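You operate a simulated robot arm through the tools that you are given. There is no shell and no other tool. Be economical: measure what you need, move in short steps, check, and stop when the job is done.

Carry out the task below with a simulated robot arm. There is one attempt and no reset: what you move stays moved.

## Task
Inch the sack on the belt back to the blue mark.
Fine: way switch to back, speed to slow, use the inch button; then way switch to forward and power switch off. Where these are worked on the way, their far stop is far enough and under half their travel is too little: way switch.

The check looks at the end state, three seconds after you hand in, the way a careful person would. Anything else that was tipped, shoved, dropped, spilled or broken makes it a failure.

## Robot
A 7-joint arm with a two-finger parallel gripper, fixed in place. Base frame: the origin is at the foot of the arm, x ahead of it, y to its left, z up. Units: m, rad, N and s.
Its first joint turns from -2.897 to 2.897 rad. Payload 4.4 kg.
Tool frame: the origin (TCP) lies between the finger pads and is the grasp point; the fingertips stand 0.023 m ahead of it; z points along the fingers, y is the line along which they close. The gripper opens to 0.094 m. The fingers are 0.038 m wide and 0.01 m thick; the gripper's body (0.054 by 0.096 m) begins 0.039 m behind the TCP.
Orientation is that of the tool frame in the base frame, as a unit quaternion [w, x, y, z]. With the fingers straight down and closing along the base's y, the tool's x points along the base's -x, its y along +y and its z along -z.

## Interface
- The arm moves only by the tool drive_tool. Its argument "rows" is a list of rows, each a list of 6 numbers: the shift along the base's x, y, z in m, then the turn, a rotation vector about the base's x, y, z in rad. In form: [[dx, dy, dz, rx, ry, rz], ...]. A call has 1 to 10 rows; each row is the pose to reach, as a shift and turn from the pose commanded when the call began. "gripper" is the opening, from 0 (shut) to 1 (fully open), set as the call begins (left out, the last holds). A row lasts 0.2 s, in which the tool goes at most 0.05 m and 0.15 rad; a call with a longer step from one row to the next is refused whole, and so is a gripper value outside its range. Where a pose cannot be reached the arm comes as near as it can. A force on the tool above 90 N (or 10 N above the force at the start of the call, whichever is more), or a blocked arm, ends the call early, and 0.2 s more pass. The fingers move at their own pace (about 0.072 m/s each) and stop on an object; they squeeze with about 33 N. The grip force told is the motor's: it shows also when the fingers shut on nothing. Time passes only in rows, and 0.2 s behind the last, so rows that repeat a pose let the fingers close. It gives the time, the measured TCP pose, the force on the tool (base axes), the opening and the grip force at its end, in the units of the frame above (readings bear some noise), with the torque about the TCP (base axes, N m) and any sound that the robot's microphone picked up.
- Cameras (640 x 400 px; columns grow to the right, rows downward): "scene" is fixed at [0.0508, -0.6511, 1.6337]; the picture's right is [0.61, -0.79, 0.00], its down [-0.33, -0.26, -0.91] and it looks along [0.72, 0.56, -0.42] (base axes); focal length 370 px, centre (320, 200). "wrist" rides on the gripper at [0.086, 0.016, -0.074] in the tool frame; the picture's right is [-0.18, 0.98, 0.00], its down [-0.58, -0.11, -0.81] and it looks along [-0.79, -0.15, 0.59] (tool axes); focal length 243 px, centre (320, 200). There is no depth. A picture from a camera that has moved, and an enlarged one, comes with that camera's place and axes in the base frame and with its lens.
- camera(camera): a new picture of that camera. It takes no simulated time.
- zoom(camera, box): a new picture of the part [left, top, right, bottom] of that camera's present view, enlarged. It takes no simulated time.
- finish_job(): hands the job in; it is judged then, once.

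Work in short steps. Places have to be worked out from the pictures, the camera data and where the tool is seen: move nearer, look again, correct. Check each grasp and each placing, and mend what went wrong. You have 120 turns and 84 pictures in all, those below and enlarged ones among them. Open the gripper and draw the arm clear of the work before you hand the job in, unless the task says otherwise; then end with one line.

The tools are called after "Emit:" by a JSON object that holds its "op" and its "data". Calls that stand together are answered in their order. drive_tool: Moves the arm, as the interface text tells. Its arguments: {"type":"object","properties":{"rows":{"type":"array"},"gripper":{"type":"number"}},"required":["rows"]} The other tools are called the same way: camera (camera) takes a picture; zoom (camera, box) takes an enlarged picture of a part of a camera's view; finish_job () hands the job in.

At the start:

```text
t: 0.0
eef_pos: [0.771, 0.3188, 1.3716]
tcp_rot: [0.001, 0.0, 1.0, 0.0]
force: [-0.5, 0.0, -0.5]
ft_torque: [0.01, 0.01, 0.03]
gripper_width: 0.0936
grasp_force: 0.0
```

scene: 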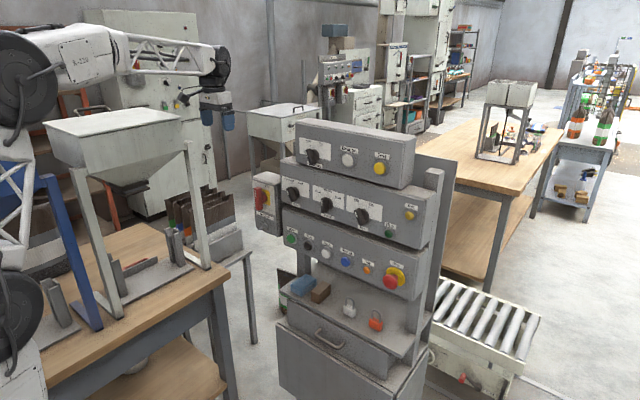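
wrist: 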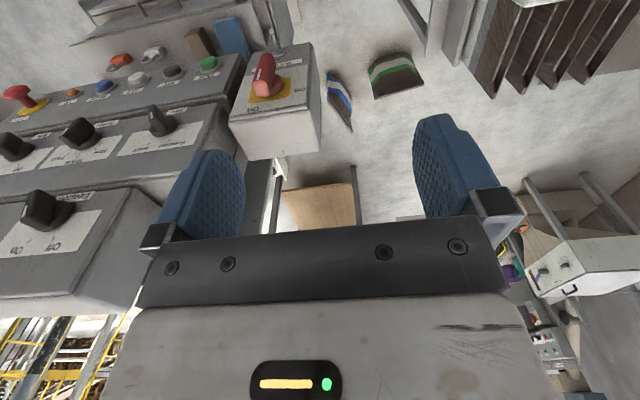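

The panel is in front of the scene camera; I zoom to read its labels.

Emit:
{"op": "zoom", "data": {"camera": "scene", "box": [240, 110, 440, 235]}}

Emit:
{"op": "zoom", "data": {"camera": "scene", "box": [240, 180, 440, 305]}}

Emit:
{"op": "zoom", "data": {"camera": "scene", "box": [30, 90, 270, 320]}}

```text
3.20 times, centred on (340, 172) of scene
camera zoom: at [0.0508, -0.6511, 1.6337], right [0.61, -0.79, 0.0], down [-0.33, -0.26, -0.91], along [0.72, 0.56, -0.42], focal length 1184 px, centre (256, 288)
```

zoom: 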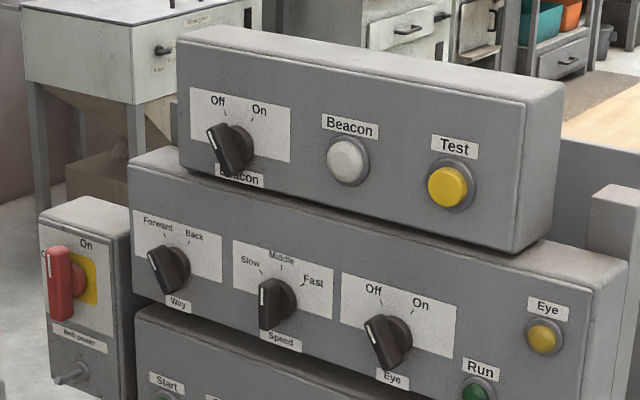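

```text
3.20 times, centred on (340, 242) of scene
camera zoom: at [0.0508, -0.6511, 1.6337], right [0.61, -0.79, 0.0], down [-0.33, -0.26, -0.91], along [0.72, 0.56, -0.42], focal length 1184 px, centre (256, 64)
```

zoom: 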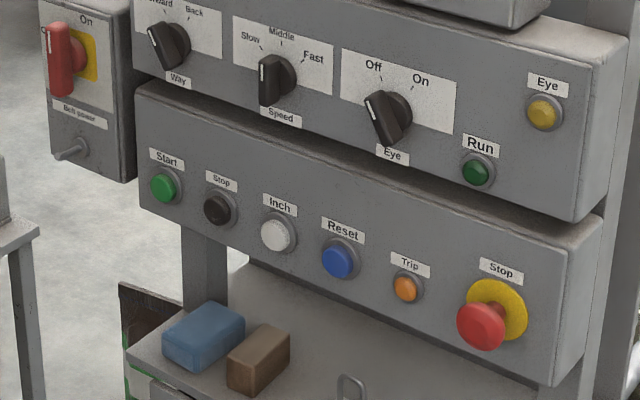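

```text
1.74 times, centred on (150, 205) of scene
camera zoom: at [0.0508, -0.6511, 1.6337], right [0.61, -0.79, 0.0], down [-0.33, -0.26, -0.91], along [0.72, 0.56, -0.42], focal length 643 px, centre (616, 191)
```

zoom: 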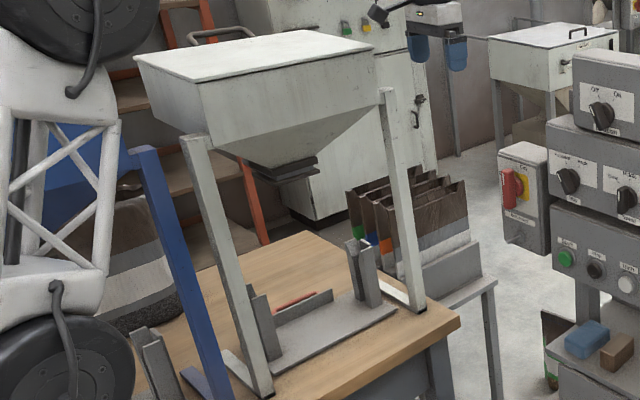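

The controls face -x at about x=0.85. I still need to find the belt, the sack and the mark, so I zoom on the likely spots.

Emit:
{"op": "zoom", "data": {"camera": "wrist", "box": [240, 0, 480, 150]}}

Emit:
{"op": "zoom", "data": {"camera": "scene", "box": [260, 250, 580, 400]}}

```text
2.67 times, centred on (360, 75) of wrist
camera zoom: at [0.6838, 0.3365, 1.4473], right [0.18, 0.98, 0.0], down [0.58, -0.11, 0.81], along [0.79, -0.15, -0.59], focal length 647 px, centre (213, 533)
```

zoom: 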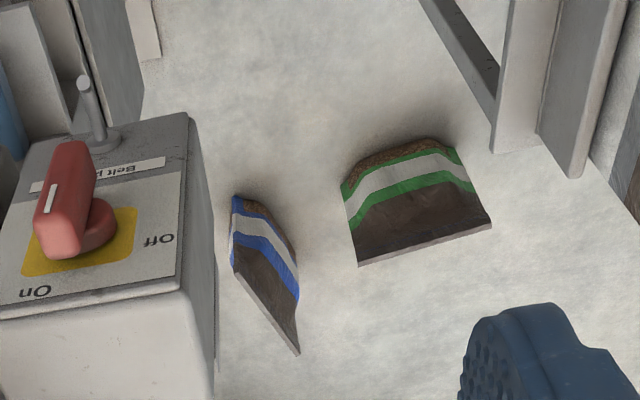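

```text
2.00 times, centred on (420, 325) of scene
camera zoom: at [0.0508, -0.6511, 1.6337], right [0.61, -0.79, 0.0], down [-0.33, -0.26, -0.91], along [0.72, 0.56, -0.42], focal length 740 px, centre (120, -50)
```

zoom: 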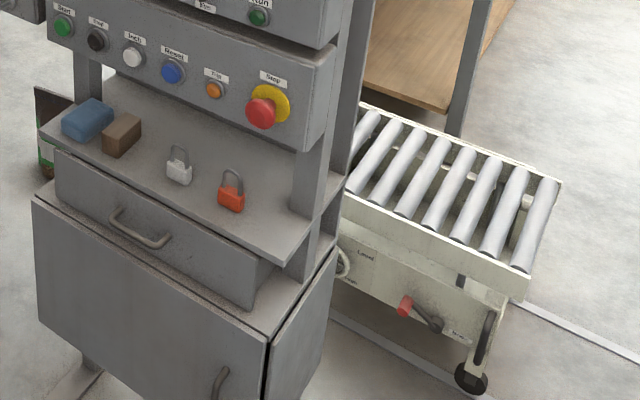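

Neither shows the belt itself; it must lie behind the panel. I raise the hand and shift it to look over the panel.

Emit:
{"op": "drive_tool", "data": {"rows": [[-0.02, -0.03, 0.03, 0, 0, 0], [-0.04, -0.06, 0.06, 0, 0, 0], [-0.06, -0.09, 0.09, 0, 0, 0], [-0.08, -0.12, 0.12, 0, 0, 0], [-0.1, -0.15, 0.15, 0, 0, 0], [-0.12, -0.18, 0.18, 0, 0, 0], [-0.13, -0.21, 0.21, 0, 0, 0], [-0.13, -0.24, 0.24, 0, 0, 0], [-0.13, -0.27, 0.26, 0, 0, 0], [-0.13, -0.3, 0.28, 0, 0, 0]]}}

Emit:
{"op": "camera", "data": {"camera": "wrist"}}

```text
t: 2.2
eef_pos: [0.6421, 0.019, 1.6504]
tcp_rot: [0.0, 0.001, 1.0, 0.0]
force: [0.1, -1.0, -0.4]
ft_torque: [0.03, 0.01, 0.01]
gripper_width: 0.094
grasp_force: 0.0
```

```text
76 pictures are left
camera wrist: at [0.5546, 0.0364, 1.7268], right [0.18, 0.98, 0.0], down [0.58, -0.11, 0.81], along [0.79, -0.15, -0.59], focal length 243 px, centre (320, 200)
```

wrist: 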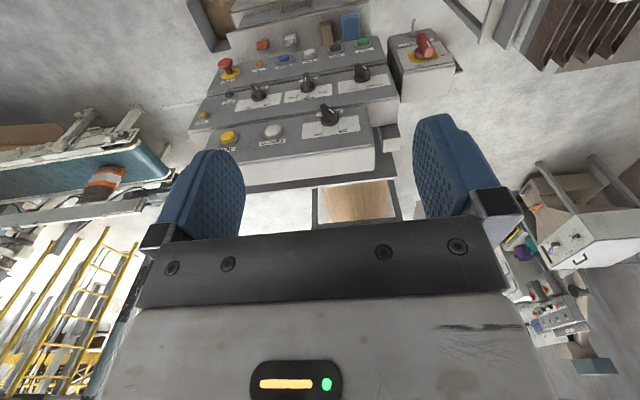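

The belt with an orange-banded sack is off to the right (-y). I turn the hand about z to look at it.

Emit:
{"op": "drive_tool", "data": {"rows": [[0, 0, 0, 0, 0, -0.14], [0, 0, 0, 0, 0, -0.28], [0, 0, 0, 0, 0, -0.42], [0, 0, 0, 0, 0, -0.56], [0, 0, 0, 0, 0, -0.7], [0, 0, 0, 0, 0, -0.84], [0, 0, 0, 0, 0, -0.98]]}}

Emit:
{"op": "camera", "data": {"camera": "wrist"}}

```text
t: 3.8
eef_pos: [0.6407, 0.0198, 1.652]
tcp_rot: [0.0, 0.472, 0.882, -0.001]
force: [-0.5, 0.1, -0.2]
ft_torque: [0.01, 0.01, 0.02]
gripper_width: 0.0939
grasp_force: 0.0
```

```text
75 pictures are left
camera wrist: at [0.6057, 0.1012, 1.7273], right [0.92, 0.39, 0.0], down [0.23, -0.54, 0.81], along [0.32, -0.74, -0.59], focal length 243 px, centre (320, 200)
```

wrist: 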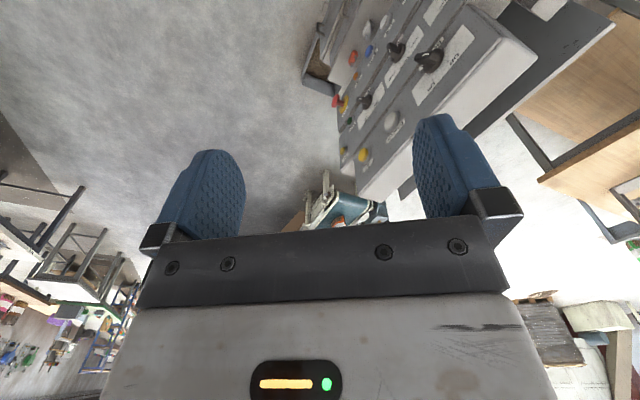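

The belt is now behind the gripper's bar in the picture. I tilt the hand up and so bring it to the picture's clear upper half.

Emit:
{"op": "drive_tool", "data": {"rows": [[0, 0, 0, -0.13, -0.056, 0], [0, 0, 0, -0.26, -0.112, 0], [0, 0, 0, -0.39, -0.168, 0], [0, 0, 0, -0.52, -0.224, 0]]}}

Emit:
{"op": "camera", "data": {"camera": "wrist"}}

```text
t: 4.8
eef_pos: [0.6393, 0.0205, 1.6517]
tcp_rot: [0.219, 0.451, 0.848, -0.174]
force: [0.5, 0.6, 0.7]
ft_torque: [-0.02, -0.01, 0.0]
gripper_width: 0.0939
grasp_force: 0.1
```

```text
74 pictures are left
camera wrist: at [0.595, 0.1253, 1.668], right [0.92, 0.39, 0.0], down [0.02, -0.06, 1.0], along [0.39, -0.92, -0.06], focal length 243 px, centre (320, 200)
```

wrist: 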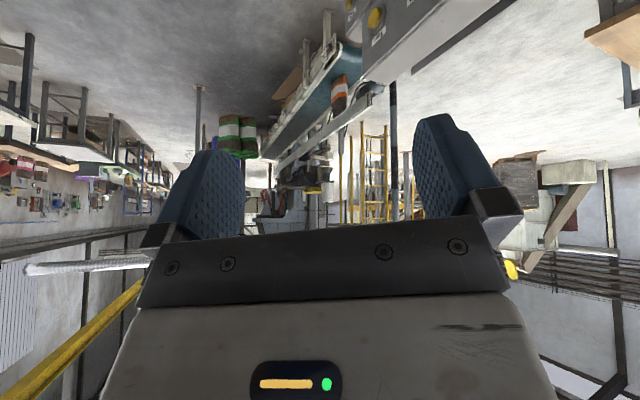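

Now the belt shows, running away along about -y beyond the panel. I zoom on it to find the blue mark.

Emit:
{"op": "zoom", "data": {"camera": "wrist", "box": [240, 20, 420, 190]}}

```text
2.35 times, centred on (330, 105) of wrist
camera zoom: at [0.595, 0.1253, 1.668], right [0.92, 0.39, 0.0], down [0.02, -0.06, 1.0], along [0.39, -0.92, -0.06], focal length 571 px, centre (296, 424)
```

zoom: 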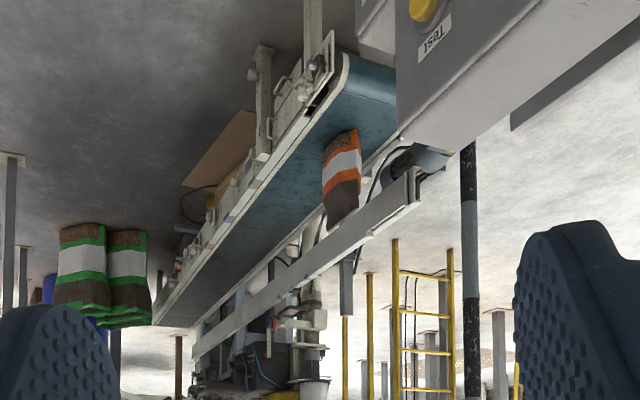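

The blue mark isn't visible yet. I move nearer along -y for a better view over the belt.

Emit:
{"op": "drive_tool", "data": {"rows": [[0, -0.045, 0, 0, 0, 0], [0, -0.09, 0, 0, 0, 0], [0, -0.135, 0, 0, 0, 0], [0, -0.18, 0, 0, 0, 0], [0, -0.225, 0, 0, 0, 0.08], [0, -0.27, 0, 0, 0, 0.16], [0, -0.315, 0, 0, 0, 0.24], [0, -0.36, 0, 0, 0, 0.32], [0, -0.4, 0, 0, 0, 0.4]]}}

Emit:
{"op": "camera", "data": {"camera": "wrist"}}

```text
t: 6.8
eef_pos: [0.6401, -0.3813, 1.6517]
tcp_rot: [0.25, 0.275, 0.92, -0.128]
force: [-0.1, 0.5, 1.7]
ft_torque: [0.02, -0.03, 0.02]
gripper_width: 0.0941
grasp_force: 0.0
```

```text
72 pictures are left
camera wrist: at [0.5571, -0.3015, 1.6685], right [0.69, 0.72, 0.0], down [0.05, -0.05, 1.0], along [0.72, -0.69, -0.06], focal length 243 px, centre (320, 200)
```

wrist: 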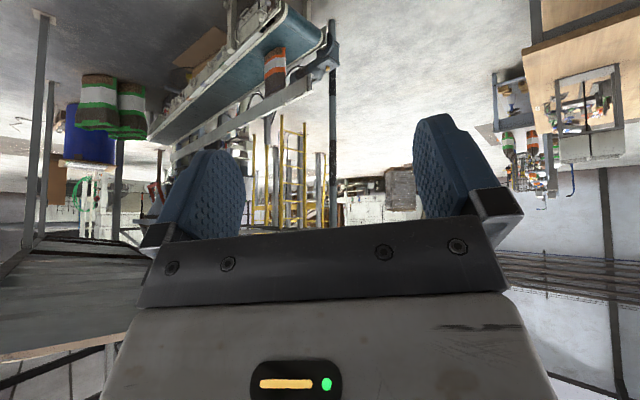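

Emit:
{"op": "zoom", "data": {"camera": "wrist", "box": [140, 0, 350, 150]}}

```text
2.67 times, centred on (245, 75) of wrist
camera zoom: at [0.5571, -0.3015, 1.6685], right [0.69, 0.72, 0.0], down [0.05, -0.05, 1.0], along [0.72, -0.69, -0.06], focal length 647 px, centre (520, 533)
```

zoom: 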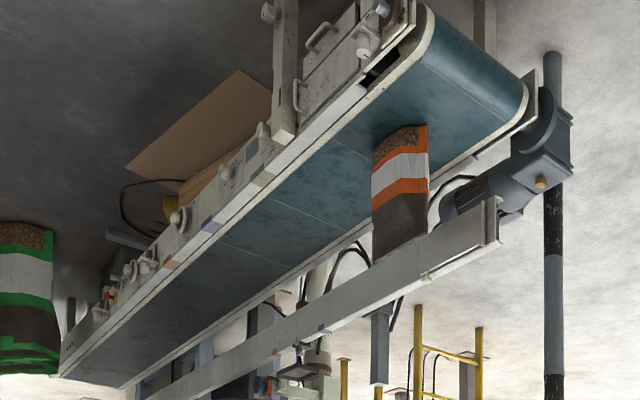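

Small coloured marks sit on the near edge rail, maybe green, blue and orange. I zoom tighter on them.

Emit:
{"op": "zoom", "data": {"camera": "wrist", "box": [180, 30, 310, 120]}}

```text
4.44 times, centred on (245, 75) of wrist
camera zoom: at [0.5571, -0.3015, 1.6685], right [0.69, 0.72, 0.0], down [0.05, -0.05, 1.0], along [0.72, -0.69, -0.06], focal length 1078 px, centre (653, 756)
```

zoom: 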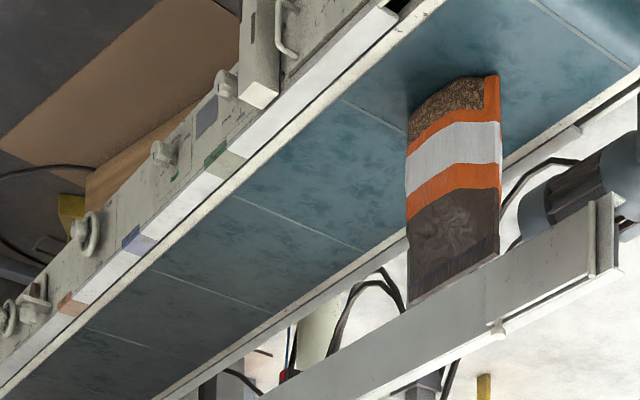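

The blue mark (between green and orange) lies about 0.75 m beyond the sack along -y, at belt height 0.47. Now I go back in front of the panel with a level view to judge the knobs.

Emit:
{"op": "drive_tool", "data": {"rows": [[-0.02, 0.04, 0, 0, 0, 0.1], [-0.04, 0.08, -0.02, 0, 0, 0.2], [-0.06, 0.12, -0.04, 0, 0, 0.3], [-0.08, 0.16, -0.06, 0, 0, 0.4], [-0.1, 0.2, -0.08, 0, 0, 0.5], [-0.11, 0.24, -0.1, 0, 0, 0.58], [-0.12, 0.28, -0.12, 0, 0, 0.58], [-0.12, 0.32, -0.14, 0, 0, 0.58], [-0.12, 0.36, -0.16, 0, 0, 0.58], [-0.12, 0.4, -0.18, 0, 0, 0.58]]}}

Emit:
{"op": "drive_tool", "data": {"rows": [[0, 0.01, -0.04, 0, 0, 0], [0, 0.02, -0.08, 0, 0, 0], [0, 0.03, -0.12, 0, 0, 0]]}}

Emit:
{"op": "camera", "data": {"camera": "wrist"}}

```text
t: 9.0
eef_pos: [0.52, 0.0189, 1.4725]
tcp_rot: [0.275, 0.001, 0.96, -0.051]
force: [-0.5, 0.2, 0.1]
ft_torque: [-0.03, 0.0, 0.0]
gripper_width: 0.0942
grasp_force: 0.0
```

```text
t: 9.8
eef_pos: [0.5197, 0.0508, 1.3523]
tcp_rot: [0.275, 0.0, 0.96, -0.05]
force: [0.6, 0.5, -0.7]
ft_torque: [0.02, 0.0, 0.0]
gripper_width: 0.0941
grasp_force: 0.1
```

```text
69 pictures are left
camera wrist: at [0.4071, 0.0719, 1.3688], right [0.18, 0.98, 0.0], down [0.06, -0.01, 1.0], along [0.98, -0.18, -0.07], focal length 243 px, centre (320, 200)
```

wrist: 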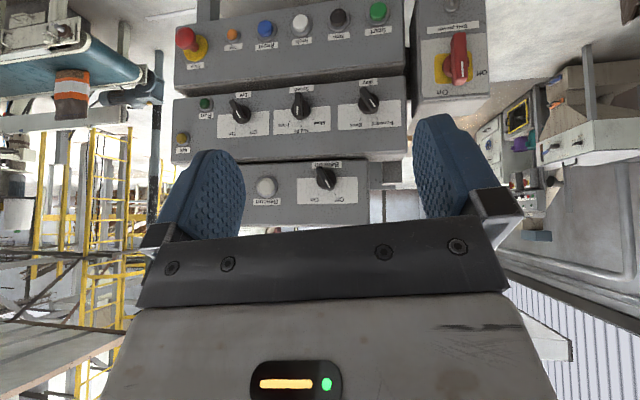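

Good viewpoint: panel and sack both visible. I zoom on the knobs.

Emit:
{"op": "zoom", "data": {"camera": "wrist", "box": [270, 0, 490, 150]}}

Emit:
{"op": "zoom", "data": {"camera": "wrist", "box": [0, 20, 180, 140]}}

```text
2.67 times, centred on (380, 75) of wrist
camera zoom: at [0.4071, 0.0719, 1.3688], right [0.18, 0.98, 0.0], down [0.06, -0.01, 1.0], along [0.98, -0.18, -0.07], focal length 647 px, centre (160, 533)
```

zoom: 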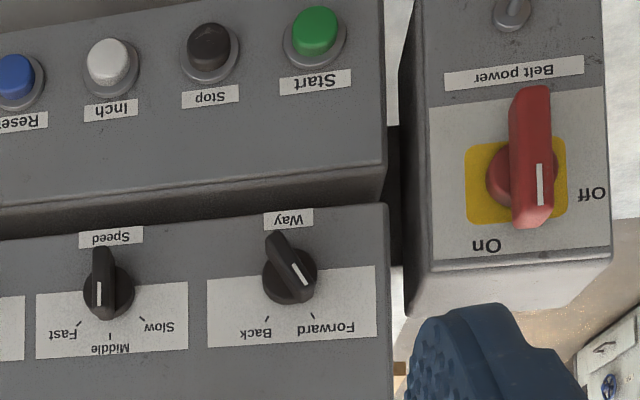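

```text
3.33 times, centred on (90, 80) of wrist
camera zoom: at [0.4071, 0.0719, 1.3688], right [0.18, 0.98, 0.0], down [0.06, -0.01, 1.0], along [0.98, -0.18, -0.07], focal length 809 px, centre (1087, 600)
```

zoom: 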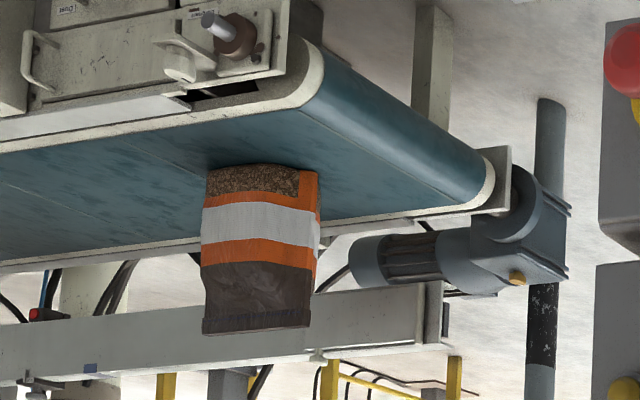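

Way points to Forward, Speed to Middle, Belt power to On. Knobs: Way ≈(0.858, 0.082, 1.155), Speed ≈(0.858, -0.052, 1.156), Inch ≈(0.859, -0.051, 0.98), power ≈(0.854, 0.236, 1.105). I turn the tool level to point along +x in front of Way.

Emit:
{"op": "drive_tool", "data": {"rows": [[0.01, 0.004, -0.025, 0.01, -0.14, 0.01], [0.02, 0.008, -0.05, 0.02, -0.28, 0.021], [0.03, 0.012, -0.075, 0.03, -0.42, 0.031], [0.04, 0.016, -0.1, 0.041, -0.56, 0.042], [0.05, 0.02, -0.125, 0.051, -0.7, 0.053], [0.06, 0.024, -0.15, 0.061, -0.84, 0.064], [0.07, 0.028, -0.175, 0.07, -0.95, 0.073], [0.08, 0.031, -0.197, 0.074, -1.012, 0.077]], "gripper": 0.6}}

Emit:
{"op": "camera", "data": {"camera": "wrist"}}

Emit:
{"op": "camera", "data": {"camera": "scene"}}

```text
t: 11.6
eef_pos: [0.5996, 0.0796, 1.1547]
tcp_rot: [0.705, 0.01, 0.709, 0.005]
force: [-2.4, 1.0, 6.9]
ft_torque: [-0.04, 0.41, -0.06]
gripper_width: 0.0566
grasp_force: 0.0
```

```text
66 pictures are left
camera wrist: at [0.5251, 0.0984, 1.0699], right [0.01, 0.98, 0.2], down [-0.8, -0.11, 0.58], along [0.59, -0.17, 0.79], focal length 243 px, centre (320, 200)
```

wrist: 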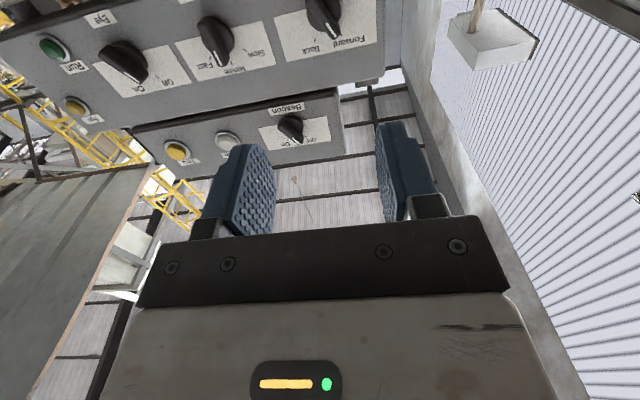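

```text
65 pictures are left
```

scene: 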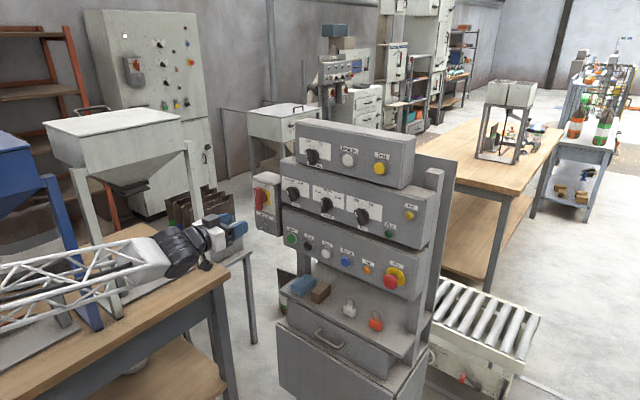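

Tool is level in front of Way. Now I roll by -30° to match the Way bar and advance to a stand-off, watching the force reading.

Emit:
{"op": "drive_tool", "data": {"rows": [[0.03, 0, 0, -0.13, 0, 0], [0.06, 0.001, 0, -0.26, 0, 0], [0.09, 0.002, 0, -0.39, 0, 0], [0.12, 0.002, 0, -0.52, 0, 0], [0.15, 0.002, 0, -0.52, 0, 0], [0.17, 0.002, 0, -0.52, 0, 0], [0.17, 0.002, 0, -0.52, 0, 0]]}}

Emit:
{"op": "camera", "data": {"camera": "wrist"}}

Emit:
{"op": "zoom", "data": {"camera": "scene", "box": [200, 130, 440, 280]}}

```text
t: 13.2
eef_pos: [0.771, 0.083, 1.1535]
tcp_rot: [0.683, -0.183, 0.683, -0.182]
force: [-0.2, 0.3, -0.3]
ft_torque: [-0.05, 0.02, 0.01]
gripper_width: 0.0564
grasp_force: 0.0
```

```text
64 pictures are left
camera wrist: at [0.696, 0.0536, 1.0719], right [0.0, 0.94, -0.33], down [-0.81, 0.19, 0.56], along [0.59, 0.27, 0.76], focal length 243 px, centre (320, 200)
```

wrist: 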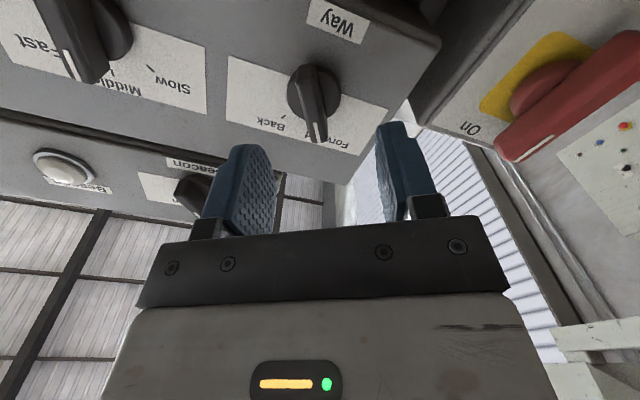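

```text
2.67 times, centred on (320, 205) of scene
camera zoom: at [0.0508, -0.6511, 1.6337], right [0.61, -0.79, 0.0], down [-0.33, -0.26, -0.91], along [0.72, 0.56, -0.42], focal length 986 px, centre (320, 187)
```

zoom: 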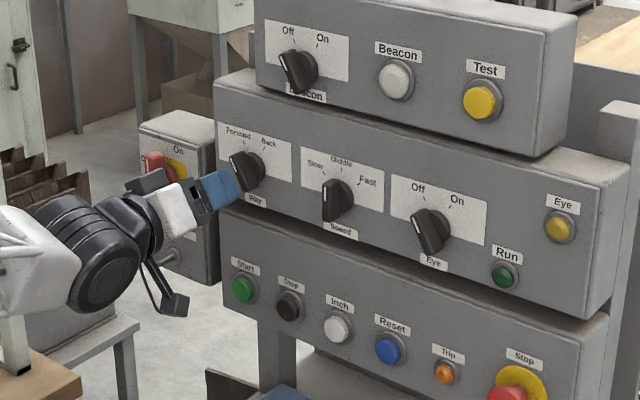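

Knob sits at about (0.855, 0.081, 1.160), in line with the fingers. I advance and close on it.

Emit:
{"op": "drive_tool", "data": {"rows": [[0.03, -0.001, 0.003, 0, 0, 0], [0.05, -0.001, 0.005, 0, 0, 0], [0.065, -0.001, 0.005, 0, 0, 0], [0.072, -0.001, 0.005, 0, 0, 0]]}}

Emit:
{"op": "drive_tool", "data": {"rows": [[0, 0, 0, 0, 0, 0], [0, 0, 0, 0, 0, 0], [0, 0, 0, 0, 0, 0]], "gripper": 0.0}}

Emit:
{"op": "camera", "data": {"camera": "wrist"}}

```text
t: 14.2
eef_pos: [0.8372, 0.0819, 1.1585]
tcp_rot: [0.683, -0.182, 0.683, -0.182]
force: [-83.8, -3.0, 2.7]
ft_torque: [-0.25, -0.69, -1.61]
gripper_width: 0.0564
grasp_force: 0.1
stopped in row 4: the force on the tool passed its limit at 142 N (the readings are from after the stop); the commanded pose is now the measured one
```

```text
t: 14.5
eef_pos: [0.8382, 0.08, 1.1607]
tcp_rot: [0.683, -0.183, 0.683, -0.182]
force: [-62.7, -19.2, 7.7]
ft_torque: [-0.2, 0.93, 0.14]
gripper_width: 0.0375
grasp_force: 32.9
stopped in row 1: the force on the tool passed its limit at 96 N (the readings are from after the stop); the commanded pose is now the measured one
```

```text
62 pictures are left
camera wrist: at [0.7623, 0.0518, 1.0784], right [0.0, 0.94, -0.33], down [-0.81, 0.2, 0.56], along [0.59, 0.27, 0.76], focal length 243 px, centre (320, 200)
```

wrist: 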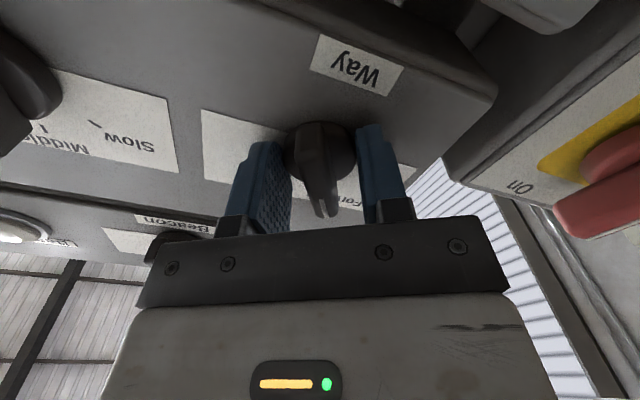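

Fingertips touched the panel face at x≈0.86, and the fingers are closing on the knob's round base. I open, back off about 15 mm to relieve the push, and close on the bar.

Emit:
{"op": "drive_tool", "data": {"rows": [[-0.005, 0, 0, 0, 0, 0], [-0.015, 0.001, 0, 0, 0, 0], [-0.016, 0.001, 0, 0, 0, 0]], "gripper": 0.6}}

Emit:
{"op": "drive_tool", "data": {"rows": [[0, 0, 0, 0, 0, 0], [0, 0, 0, 0, 0, 0], [0, 0, 0, 0, 0, 0], [0, 0, 0, 0, 0, 0]], "gripper": 0.0}}

Emit:
{"op": "camera", "data": {"camera": "wrist"}}

```text
t: 15.3
eef_pos: [0.8221, 0.0831, 1.158]
tcp_rot: [0.683, -0.182, 0.684, -0.182]
force: [0.1, 0.7, 0.6]
ft_torque: [0.02, 0.0, 0.03]
gripper_width: 0.0563
grasp_force: 0.1
```

```text
t: 16.3
eef_pos: [0.8225, 0.08, 1.1603]
tcp_rot: [0.684, -0.181, 0.683, -0.183]
force: [-6.7, -72.5, 12.6]
ft_torque: [0.03, 0.65, -1.41]
gripper_width: 0.0129
grasp_force: 44.7
```

```text
61 pictures are left
camera wrist: at [0.7476, 0.0516, 1.0776], right [0.0, 0.94, -0.33], down [-0.81, 0.2, 0.56], along [0.59, 0.26, 0.76], focal length 243 px, centre (320, 200)
```

wrist: 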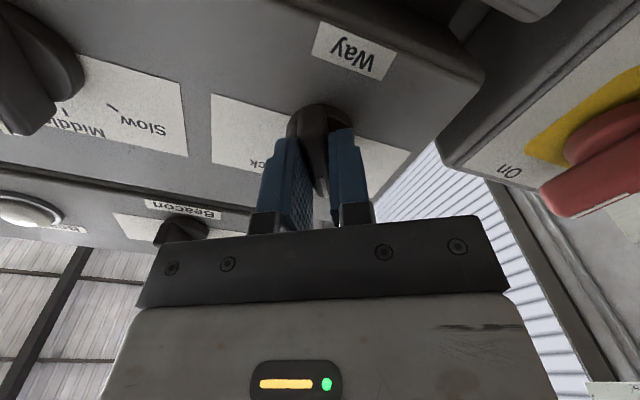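

The bar is gripped (13 mm wide) but pulls the tool to -y. I shift about 6 mm that way to relieve the pull.

Emit:
{"op": "drive_tool", "data": {"rows": [[0, -0.003, 0.001, 0, 0, 0], [0, -0.006, 0.002, 0, 0, 0], [0, -0.006, 0.002, 0, 0, 0]]}}

```text
t: 17.1
eef_pos: [0.822, 0.0787, 1.1604]
tcp_rot: [0.683, -0.183, 0.684, -0.182]
force: [22.0, 40.3, 3.6]
ft_torque: [0.0, -0.66, 0.42]
gripper_width: 0.0129
grasp_force: 45.0
```

Slight overshoot; I give back 2 mm and turn clockwise toward Back.

Emit:
{"op": "drive_tool", "data": {"rows": [[0, 0.002, 0, 0, 0, 0], [0, 0.002, 0, 0.13, 0, 0], [0, 0.002, 0, 0.26, 0, 0], [0, 0.002, 0, 0.39, 0, 0], [0, 0.002, 0, 0.52, 0, 0], [0, 0.002, 0, 0.65, 0, 0], [0, 0.002, 0, 0.78, 0, 0], [0, 0.002, 0, 0.91, 0, 0], [0, 0.002, 0, 1.04, 0, 0], [0, 0.002, 0, 1.04, 0, 0]]}}

Emit:
{"op": "camera", "data": {"camera": "wrist"}}

```text
t: 18.8
eef_pos: [0.8222, 0.0812, 1.1607]
tcp_rot: [0.697, 0.11, 0.703, 0.089]
force: [30.0, -39.4, -3.9]
ft_torque: [0.01, -0.68, -0.04]
gripper_width: 0.0131
grasp_force: 45.3
out of reach, approached as far as the arm can: row 7, 8
stopped in row 8: the force on the tool passed its limit at 106 N (the readings are from after the stop); the commanded pose is now the measured one
```

```text
60 pictures are left
camera wrist: at [0.7473, 0.1227, 1.0835], right [0.03, 0.89, 0.45], down [-0.81, -0.24, 0.54], along [0.59, -0.38, 0.71], focal length 243 px, centre (320, 200)
```

wrist: 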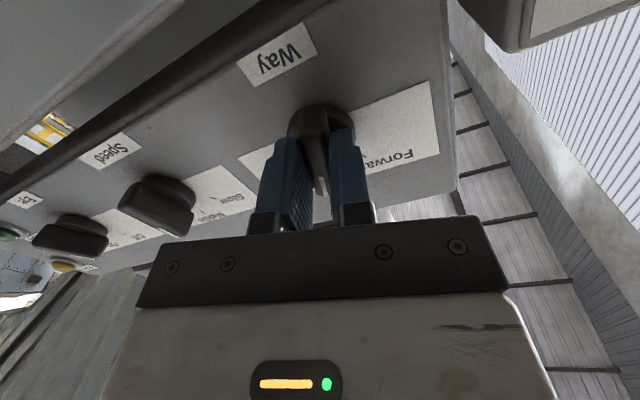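

The wrist reached its limit at about +16°, after ~46° of turning. I release, back away and look at where the knob stands.

Emit:
{"op": "drive_tool", "data": {"rows": [[0, 0, 0, 0, 0, 0], [0, 0, 0, 0, 0, 0], [-0.03, 0, 0, 0, 0, 0], [-0.07, 0, 0, 0, 0, 0], [-0.11, 0, 0, -0.1, 0, 0], [-0.15, 0, 0, -0.2, 0, 0]], "gripper": 0.6}}

Emit:
{"op": "zoom", "data": {"camera": "scene", "box": [260, 160, 380, 240]}}

Emit:
{"op": "camera", "data": {"camera": "wrist"}}

```text
t: 20.2
eef_pos: [0.6723, 0.0828, 1.1612]
tcp_rot: [0.704, 0.039, 0.709, 0.019]
force: [0.3, 0.0, 0.2]
ft_torque: [-0.04, -0.02, -0.08]
gripper_width: 0.0565
grasp_force: 0.1
```

```text
5.00 times, centred on (320, 200) of scene
camera zoom: at [0.0508, -0.6511, 1.6337], right [0.61, -0.79, 0.0], down [-0.33, -0.26, -0.91], along [0.72, 0.56, -0.42], focal length 1850 px, centre (320, 200)
```

zoom: 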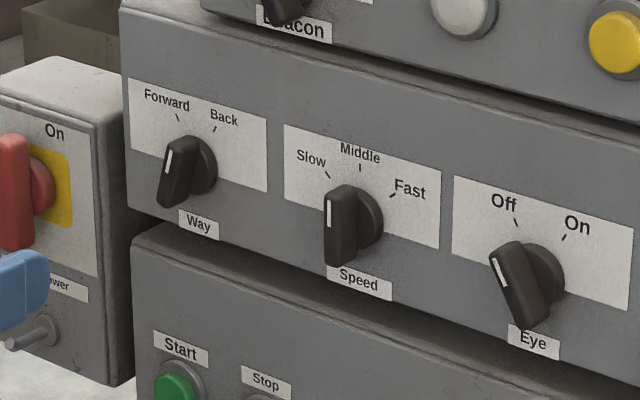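

```text
58 pictures are left
camera wrist: at [0.5963, 0.1079, 1.0771], right [0.03, 0.96, 0.26], down [-0.81, -0.13, 0.58], along [0.59, -0.23, 0.77], focal length 243 px, centre (320, 200)
```

wrist: 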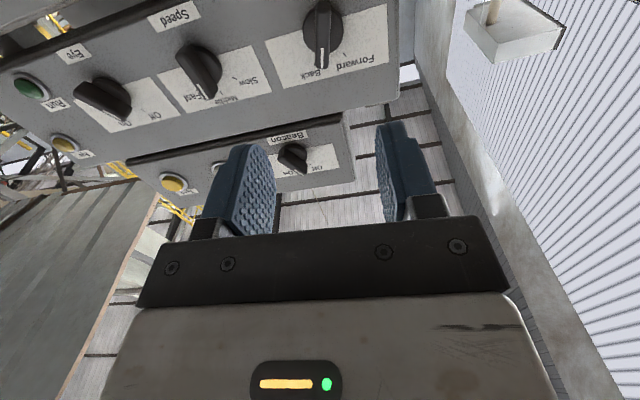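

Way stands about three quarters towards Back. To bring it to the stop I shut the fingers and push the upper end of the bar to the right (-y).

Emit:
{"op": "drive_tool", "data": {"rows": [[0.02, 0.02, 0.015, -0.08, 0, 0], [0.05, 0.037, 0.032, -0.08, 0, 0], [0.09, 0.037, 0.032, -0.08, 0, 0], [0.13, 0.037, 0.032, -0.08, 0, 0], [0.152, 0.037, 0.032, -0.08, 0, 0], [0.152, 0.037, 0.032, -0.08, 0, 0]], "gripper": 0.0}}

Emit:
{"op": "drive_tool", "data": {"rows": [[0, -0.01, 0, 0, 0, 0], [0, -0.018, 0, 0, 0, 0], [0, -0.024, 0, 0, 0, 0], [0, -0.03, 0, 0, 0, 0]]}}

Emit:
{"op": "zoom", "data": {"camera": "scene", "box": [240, 150, 360, 230]}}

```text
t: 21.6
eef_pos: [0.8235, 0.1197, 1.1936]
tcp_rot: [0.704, 0.01, 0.71, -0.008]
force: [0.6, 0.3, 0.3]
ft_torque: [0.02, 0.02, 0.01]
gripper_width: 0.0001
grasp_force: 32.8
```

```text
t: 22.6
eef_pos: [0.8228, 0.0897, 1.1929]
tcp_rot: [0.705, 0.011, 0.709, -0.009]
force: [0.8, 0.7, 0.8]
ft_torque: [0.05, -0.04, 0.04]
gripper_width: 0.0001
grasp_force: 32.7
```

```text
5.00 times, centred on (300, 190) of scene
camera zoom: at [0.0508, -0.6511, 1.6337], right [0.61, -0.79, 0.0], down [-0.33, -0.26, -0.91], along [0.72, 0.56, -0.42], focal length 1850 px, centre (420, 250)
```

zoom: 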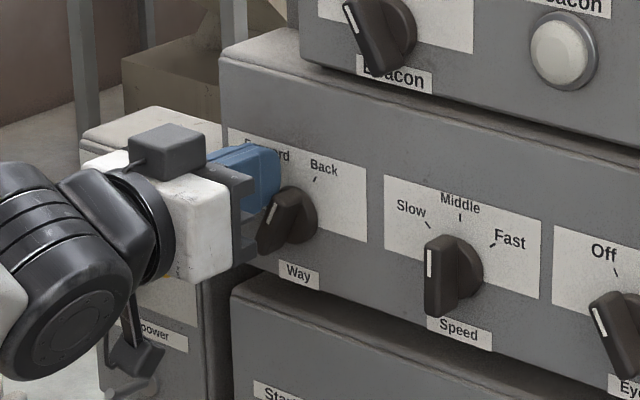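

No contact force yet; I continue pushing in small steps.

Emit:
{"op": "drive_tool", "data": {"rows": [[0, -0.005, 0, 0, 0, 0], [0, -0.01, 0, 0, 0, 0], [0, -0.015, 0, 0, 0, 0], [0, -0.02, 0, 0, 0, 0]]}}

Emit:
{"op": "zoom", "data": {"camera": "scene", "box": [240, 150, 360, 230]}}

```text
t: 23.2
eef_pos: [0.8231, 0.088, 1.1927]
tcp_rot: [0.705, 0.007, 0.71, -0.005]
force: [11.8, 37.7, 2.7]
ft_torque: [0.69, -0.25, 0.95]
gripper_width: 0.0001
grasp_force: 33.4
stopped in row 2: the force on the tool passed its limit at 104 N (the readings are from after the stop); the commanded pose is now the measured one
```

```text
5.00 times, centred on (300, 190) of scene
camera zoom: at [0.0508, -0.6511, 1.6337], right [0.61, -0.79, 0.0], down [-0.33, -0.26, -0.91], along [0.72, 0.56, -0.42], focal length 1850 px, centre (420, 250)
```

zoom: 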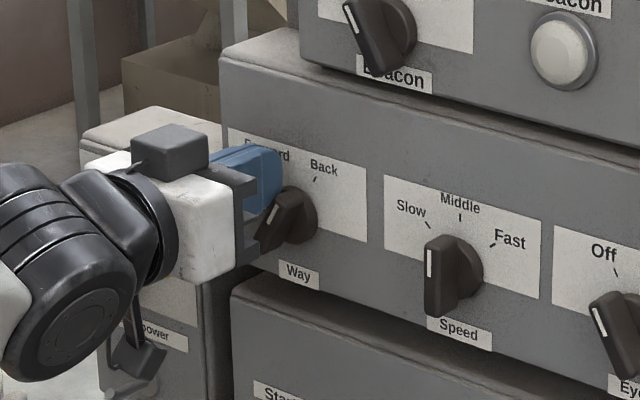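

The push met a hard stop where Back should be, so Way is fully at Back. I retreat and line up with the Speed knob, with roll 0.

Emit:
{"op": "drive_tool", "data": {"rows": [[0, 0.008, 0, 0, 0, 0], [-0.04, 0.008, -0.005, 0, 0, 0], [-0.07, 0, -0.015, 0, 0, 0], [-0.07, -0.05, -0.033, 0, 0, 0], [-0.07, -0.1, -0.033, 0, 0, 0], [-0.07, -0.142, -0.033, 0, 0, 0], [-0.07, -0.142, -0.033, 0, 0, 0]], "gripper": 0.55}}

Emit:
{"op": "camera", "data": {"camera": "wrist"}}

Emit:
{"op": "zoom", "data": {"camera": "scene", "box": [250, 150, 390, 240]}}

```text
refused: row 4 steps farther than a row can; nothing moved
```

```text
55 pictures are left
camera wrist: at [0.7483, 0.1063, 1.1081], right [0.02, 0.98, 0.19], down [-0.8, -0.1, 0.59], along [0.59, -0.16, 0.79], focal length 243 px, centre (320, 200)
```

wrist: 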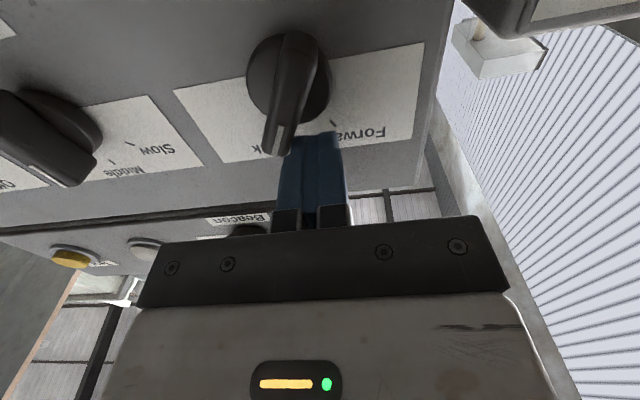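

```text
4.44 times, centred on (320, 195) of scene
camera zoom: at [0.0508, -0.6511, 1.6337], right [0.61, -0.79, 0.0], down [-0.33, -0.26, -0.91], along [0.72, 0.56, -0.42], focal length 1644 px, centre (320, 222)
```

zoom: 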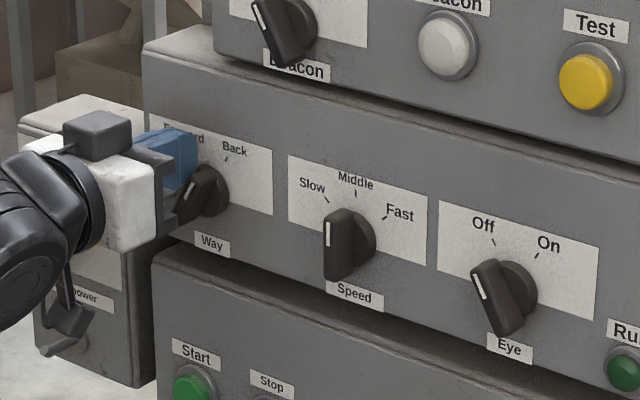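

That was refused for one over-long step; I repeat with smaller steps.

Emit:
{"op": "drive_tool", "data": {"rows": [[0, 0.008, 0, 0, 0, 0], [-0.04, 0.008, -0.005, 0, 0, 0], [-0.07, 0, -0.015, 0, 0, 0], [-0.07, -0.04, -0.03, 0, 0, 0], [-0.07, -0.08, -0.033, 0, 0, 0], [-0.07, -0.12, -0.033, 0, 0, 0], [-0.07, -0.142, -0.033, 0, 0, 0], [-0.07, -0.142, -0.033, 0, 0, 0]], "gripper": 0.55}}

Emit:
{"op": "camera", "data": {"camera": "wrist"}}

```text
t: 25.0
eef_pos: [0.7529, 0.0174, 1.1606]
tcp_rot: [0.701, 0.02, 0.713, -0.017]
force: [0.8, 0.1, -0.7]
ft_torque: [-0.03, 0.02, -0.02]
gripper_width: 0.0516
grasp_force: 0.0
out of reach, approached as far as the arm can: row 5, 6, 7, 8
```

```text
53 pictures are left
camera wrist: at [0.6775, 0.0382, 1.076], right [0.05, 0.98, 0.19], down [-0.8, -0.07, 0.59], along [0.59, -0.18, 0.78], focal length 243 px, centre (320, 200)
```

wrist: 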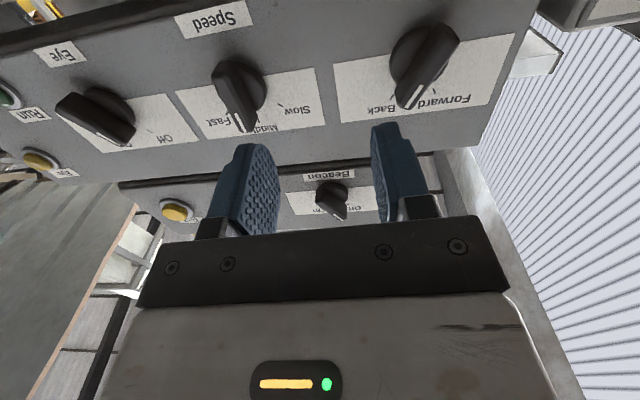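

Way is clearly on Back. The wrist joint is near its limit, so I back off and roll the hand by -180° (camera on top) for the rest.

Emit:
{"op": "drive_tool", "data": {"rows": [[-0.03, 0, 0, -0.14, 0, 0], [-0.06, 0, 0, -0.28, 0, 0], [-0.1, 0, 0, -0.42, 0, 0], [-0.12, 0, 0, -0.56, 0, 0], [-0.12, 0, 0, -0.7, 0, 0], [-0.12, 0, 0, -0.84, 0, 0], [-0.12, 0, 0, -0.98, 0, 0], [-0.12, 0, 0, -1.12, 0, 0], [-0.12, 0, 0, -1.26, 0, 0], [-0.12, 0, 0, -1.4, 0, 0]]}}

Emit:
{"op": "drive_tool", "data": {"rows": [[0, 0, 0, -0.14, 0, 0], [0, 0, 0, -0.28, 0, 0], [0, 0, 0, -0.42, 0, 0], [0, 0, 0, -0.56, 0, 0], [0, 0, 0, -0.7, 0, 0], [0, 0, 0, -0.84, 0, 0], [0, 0, 0, -0.98, 0, 0], [0, 0, 0, -1.12, 0, 0], [0, 0, 0, -1.26, 0, 0], [0, 0, 0, -1.4, 0, 0]]}}

```text
t: 27.2
eef_pos: [0.6295, 0.0288, 1.1642]
tcp_rot: [0.541, -0.446, 0.541, -0.464]
force: [-0.4, -0.3, -0.1]
ft_torque: [-0.01, -0.07, 0.0]
gripper_width: 0.0515
grasp_force: 0.1
out of reach, approached as far as the arm can: row 1, 2, 3, 4, 5, 6, 7, 8, 9, 10
```

```text
t: 29.4
eef_pos: [0.628, 0.0413, 1.167]
tcp_rot: [-0.122, 0.693, -0.118, 0.7]
force: [0.0, 0.5, 0.7]
ft_torque: [-0.04, -0.04, -0.01]
gripper_width: 0.0516
grasp_force: 0.1
out of reach, approached as far as the arm can: row 2, 3, 4, 5, 6, 7, 8, 9, 10
```

The roll is nearly done (-160°). I finish it and test moving to y = -0.054.

Emit:
{"op": "drive_tool", "data": {"rows": [[0, -0.01, 0, -0.14, 0, 0], [0, -0.02, 0, -0.28, 0, 0], [0.0, -0.03, 0, -0.34, 0, 0], [0.0, -0.06, -0.004, -0.34, 0, 0], [0.0, -0.095, -0.007, -0.34, 0, 0], [0.0, -0.095, -0.007, -0.34, 0, 0]]}}

Emit:
{"op": "camera", "data": {"camera": "wrist"}}

Emit:
{"op": "camera", "data": {"camera": "scene"}}

```text
t: 30.8
eef_pos: [0.6227, 0.036, 1.1716]
tcp_rot: [-0.002, 0.706, -0.001, 0.708]
force: [-0.3, 0.4, 0.1]
ft_torque: [-0.02, 0.01, 0.05]
gripper_width: 0.0517
grasp_force: 0.0
out of reach, approached as far as the arm can: row 1, 2, 3, 4, 5, 6
```

```text
52 pictures are left
camera wrist: at [0.5479, 0.0192, 1.2595], right [0.0, -0.98, -0.19], down [-0.81, 0.11, -0.58], along [0.59, 0.15, -0.79], focal length 243 px, centre (320, 200)
```

wrist: 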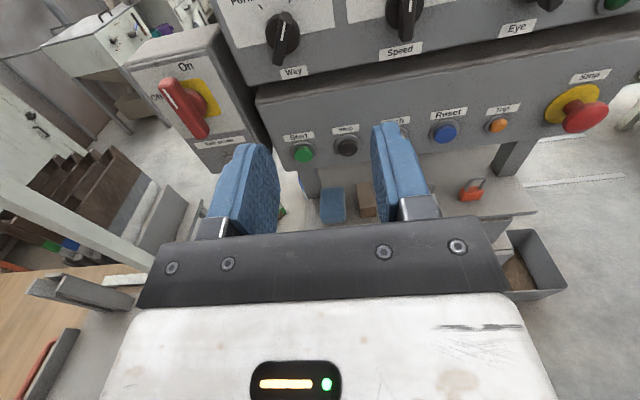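

```text
51 pictures are left
```

scene: 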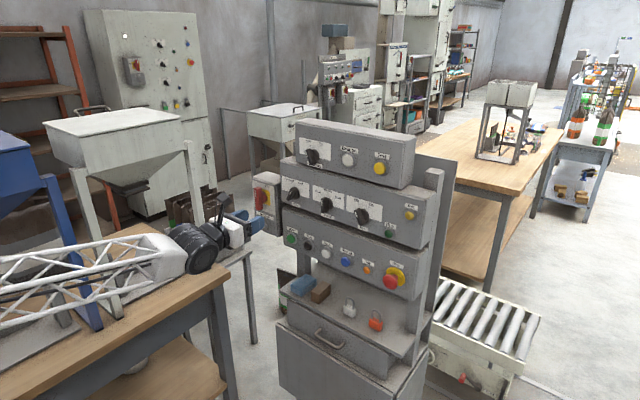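

Some joint is at its limit when the tool stays square. I let the hand yaw a little with the first joint while moving to y=-0.054.

Emit:
{"op": "drive_tool", "data": {"rows": [[0.01, -0.01, 0, 0, 0, -0.05], [0.02, -0.03, -0.004, 0, 0, -0.1], [0.03, -0.05, -0.008, 0, 0, -0.15], [0.05, -0.07, -0.01, 0, 0, -0.18], [0.07, -0.09, -0.01, 0, 0, -0.2], [0.07, -0.09, -0.01, 0, 0, -0.2]]}}

```text
t: 32.2
eef_pos: [0.6934, -0.0534, 1.1615]
tcp_rot: [0.062, 0.701, -0.065, 0.707]
force: [-0.6, 0.6, -0.3]
ft_torque: [0.01, -0.02, 0.02]
gripper_width: 0.0517
grasp_force: 0.1
```

Reached with about -0.19 rad of yaw. I look at the alignment.

Emit:
{"op": "camera", "data": {"camera": "wrist"}}

```text
50 pictures are left
camera wrist: at [0.616, -0.0563, 1.2489], right [-0.17, -0.97, -0.19], down [-0.77, 0.25, -0.59], along [0.61, 0.04, -0.79], focal length 243 px, centre (320, 200)
```

wrist: 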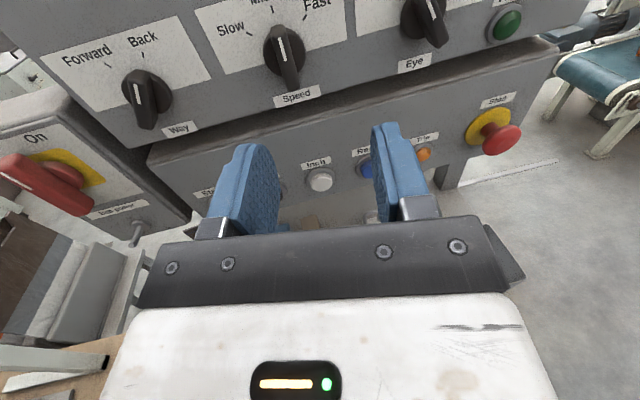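

Speed knob ≈(0.85, -0.052, 1.165). I advance to grasp depth, easing the yaw a little.

Emit:
{"op": "drive_tool", "data": {"rows": [[0.03, 0, 0, 0, 0, 0.03], [0.06, 0, 0, 0, 0, 0.06], [0.09, 0, 0.002, 0, 0, 0.1], [0.11, 0, 0.002, 0, 0, 0.1], [0.125, 0, 0.002, 0, 0, 0.1], [0.125, 0, 0.002, 0, 0, 0.1]]}}

Emit:
{"op": "camera", "data": {"camera": "wrist"}}

```text
t: 33.4
eef_pos: [0.8106, -0.0251, 1.1722]
tcp_rot: [0.037, 0.706, -0.04, 0.706]
force: [-141.9, 14.7, 5.3]
ft_torque: [0.06, 0.54, -3.79]
gripper_width: 0.0528
grasp_force: 0.8
out of reach, approached as far as the arm can: row 2, 3, 4, 5
stopped in row 5: the force on the tool passed its limit at 231 N (the readings are from after the stop); the commanded pose is now the measured one
```

```text
49 pictures are left
camera wrist: at [0.7342, -0.0328, 1.2608], right [-0.11, -0.98, -0.19], down [-0.79, 0.2, -0.58], along [0.6, 0.09, -0.79], focal length 243 px, centre (320, 200)
```

wrist: 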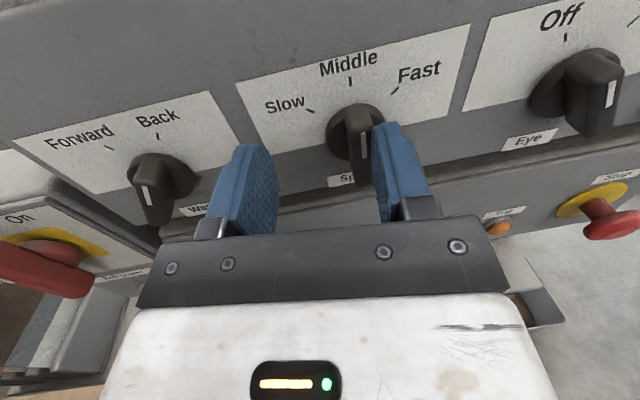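

Easing the yaw made it drift to y=-0.025 and one finger bumped the knob's face. I back off at once and restore the yaw, with a bit more.

Emit:
{"op": "drive_tool", "data": {"rows": [[-0.03, 0, 0, 0, 0, 0], [-0.07, 0, 0, 0, 0, -0.04], [-0.09, -0.01, -0.003, 0, 0, -0.1], [-0.09, -0.02, -0.006, 0, 0, -0.15], [-0.09, -0.029, -0.009, 0, 0, -0.15], [-0.09, -0.029, -0.009, 0, 0, -0.15]]}}

Emit:
{"op": "camera", "data": {"camera": "wrist"}}

```text
t: 34.8
eef_pos: [0.7232, -0.0544, 1.1627]
tcp_rot: [0.089, 0.702, -0.092, 0.701]
force: [0.3, -0.5, 0.3]
ft_torque: [0.04, -0.04, 0.0]
gripper_width: 0.0513
grasp_force: 0.1
```

```text
48 pictures are left
camera wrist: at [0.6468, -0.0509, 1.2499], right [-0.25, -0.95, -0.19], down [-0.75, 0.32, -0.58], along [0.61, 0.0, -0.79], focal length 243 px, centre (320, 200)
```

wrist: 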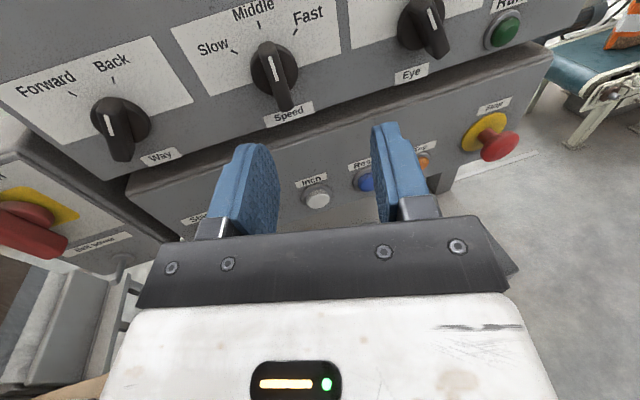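

Speed knob ≈(0.845, -0.048, 1.164). I advance holding the yaw.

Emit:
{"op": "drive_tool", "data": {"rows": [[0.03, 0.003, 0, 0, 0, 0], [0.06, 0.006, 0, 0, 0, 0], [0.08, 0.006, 0, 0, 0, 0], [0.092, 0.006, 0, 0, 0, 0]]}}

Emit:
{"op": "camera", "data": {"camera": "wrist"}}

```text
t: 35.8
eef_pos: [0.8151, -0.0483, 1.1627]
tcp_rot: [0.091, 0.701, -0.094, 0.701]
force: [0.5, -0.1, 0.9]
ft_torque: [-0.02, 0.01, -0.01]
gripper_width: 0.0517
grasp_force: 0.0
```

```text
47 pictures are left
camera wrist: at [0.7387, -0.0446, 1.2502], right [-0.25, -0.95, -0.19], down [-0.75, 0.32, -0.58], along [0.61, 0.0, -0.79], focal length 243 px, centre (320, 200)
```

wrist: 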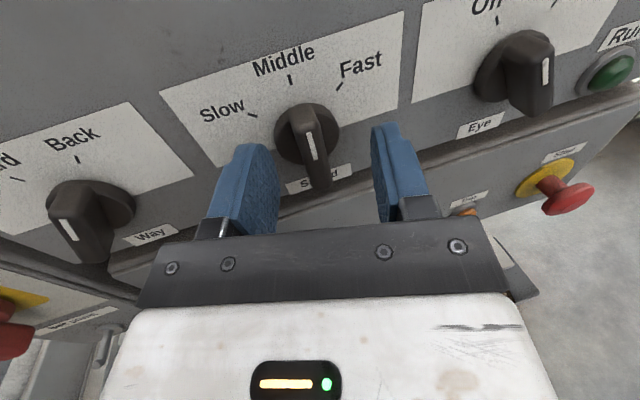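

Centred well between the fingers. I close on the bar.

Emit:
{"op": "drive_tool", "data": {"rows": [[0, 0, 0, 0, 0, 0], [0, 0, 0, 0, 0, 0], [0, 0, 0, 0, 0, 0], [0, 0, 0, 0, 0, 0]], "gripper": 0.0}}

```text
t: 36.8
eef_pos: [0.8158, -0.0462, 1.1627]
tcp_rot: [0.088, 0.702, -0.091, 0.701]
force: [32.4, 77.9, 2.2]
ft_torque: [0.2, 0.21, 1.87]
gripper_width: 0.0148
grasp_force: 44.9
```

Gripped, with a sideways pull; I shift +4 mm in y to relieve it and turn counter-clockwise toward Slow.

Emit:
{"op": "drive_tool", "data": {"rows": [[0.001, 0.002, 0, 0, 0, 0], [0.001, 0.004, 0, 0, 0, 0], [0.001, 0.004, 0, -0.1, 0, 0], [0.001, 0.004, 0, -0.2, 0, 0], [0.001, 0.004, 0, -0.3, 0, 0], [0.001, 0.004, 0, -0.4, 0, 0], [0.001, 0.004, 0, -0.5, 0, 0], [0.001, 0.004, 0, -0.6, 0, 0]]}}

Emit:
{"op": "camera", "data": {"camera": "wrist"}}

```text
t: 38.6
eef_pos: [0.8159, -0.0435, 1.1606]
tcp_rot: [0.294, 0.645, 0.118, 0.695]
force: [-5.1, 9.2, -32.4]
ft_torque: [0.21, 0.65, 0.56]
gripper_width: 0.0149
grasp_force: 45.0
```

```text
46 pictures are left
camera wrist: at [0.7394, 0.0076, 1.2305], right [-0.25, -0.89, 0.38], down [-0.75, -0.07, -0.65], along [0.61, -0.45, -0.65], focal length 243 px, centre (320, 200)
```

wrist: 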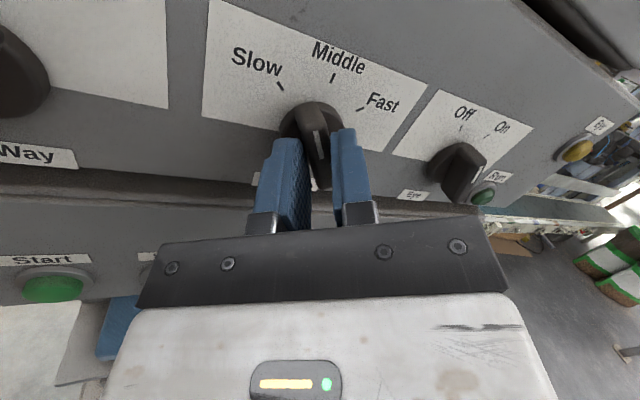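

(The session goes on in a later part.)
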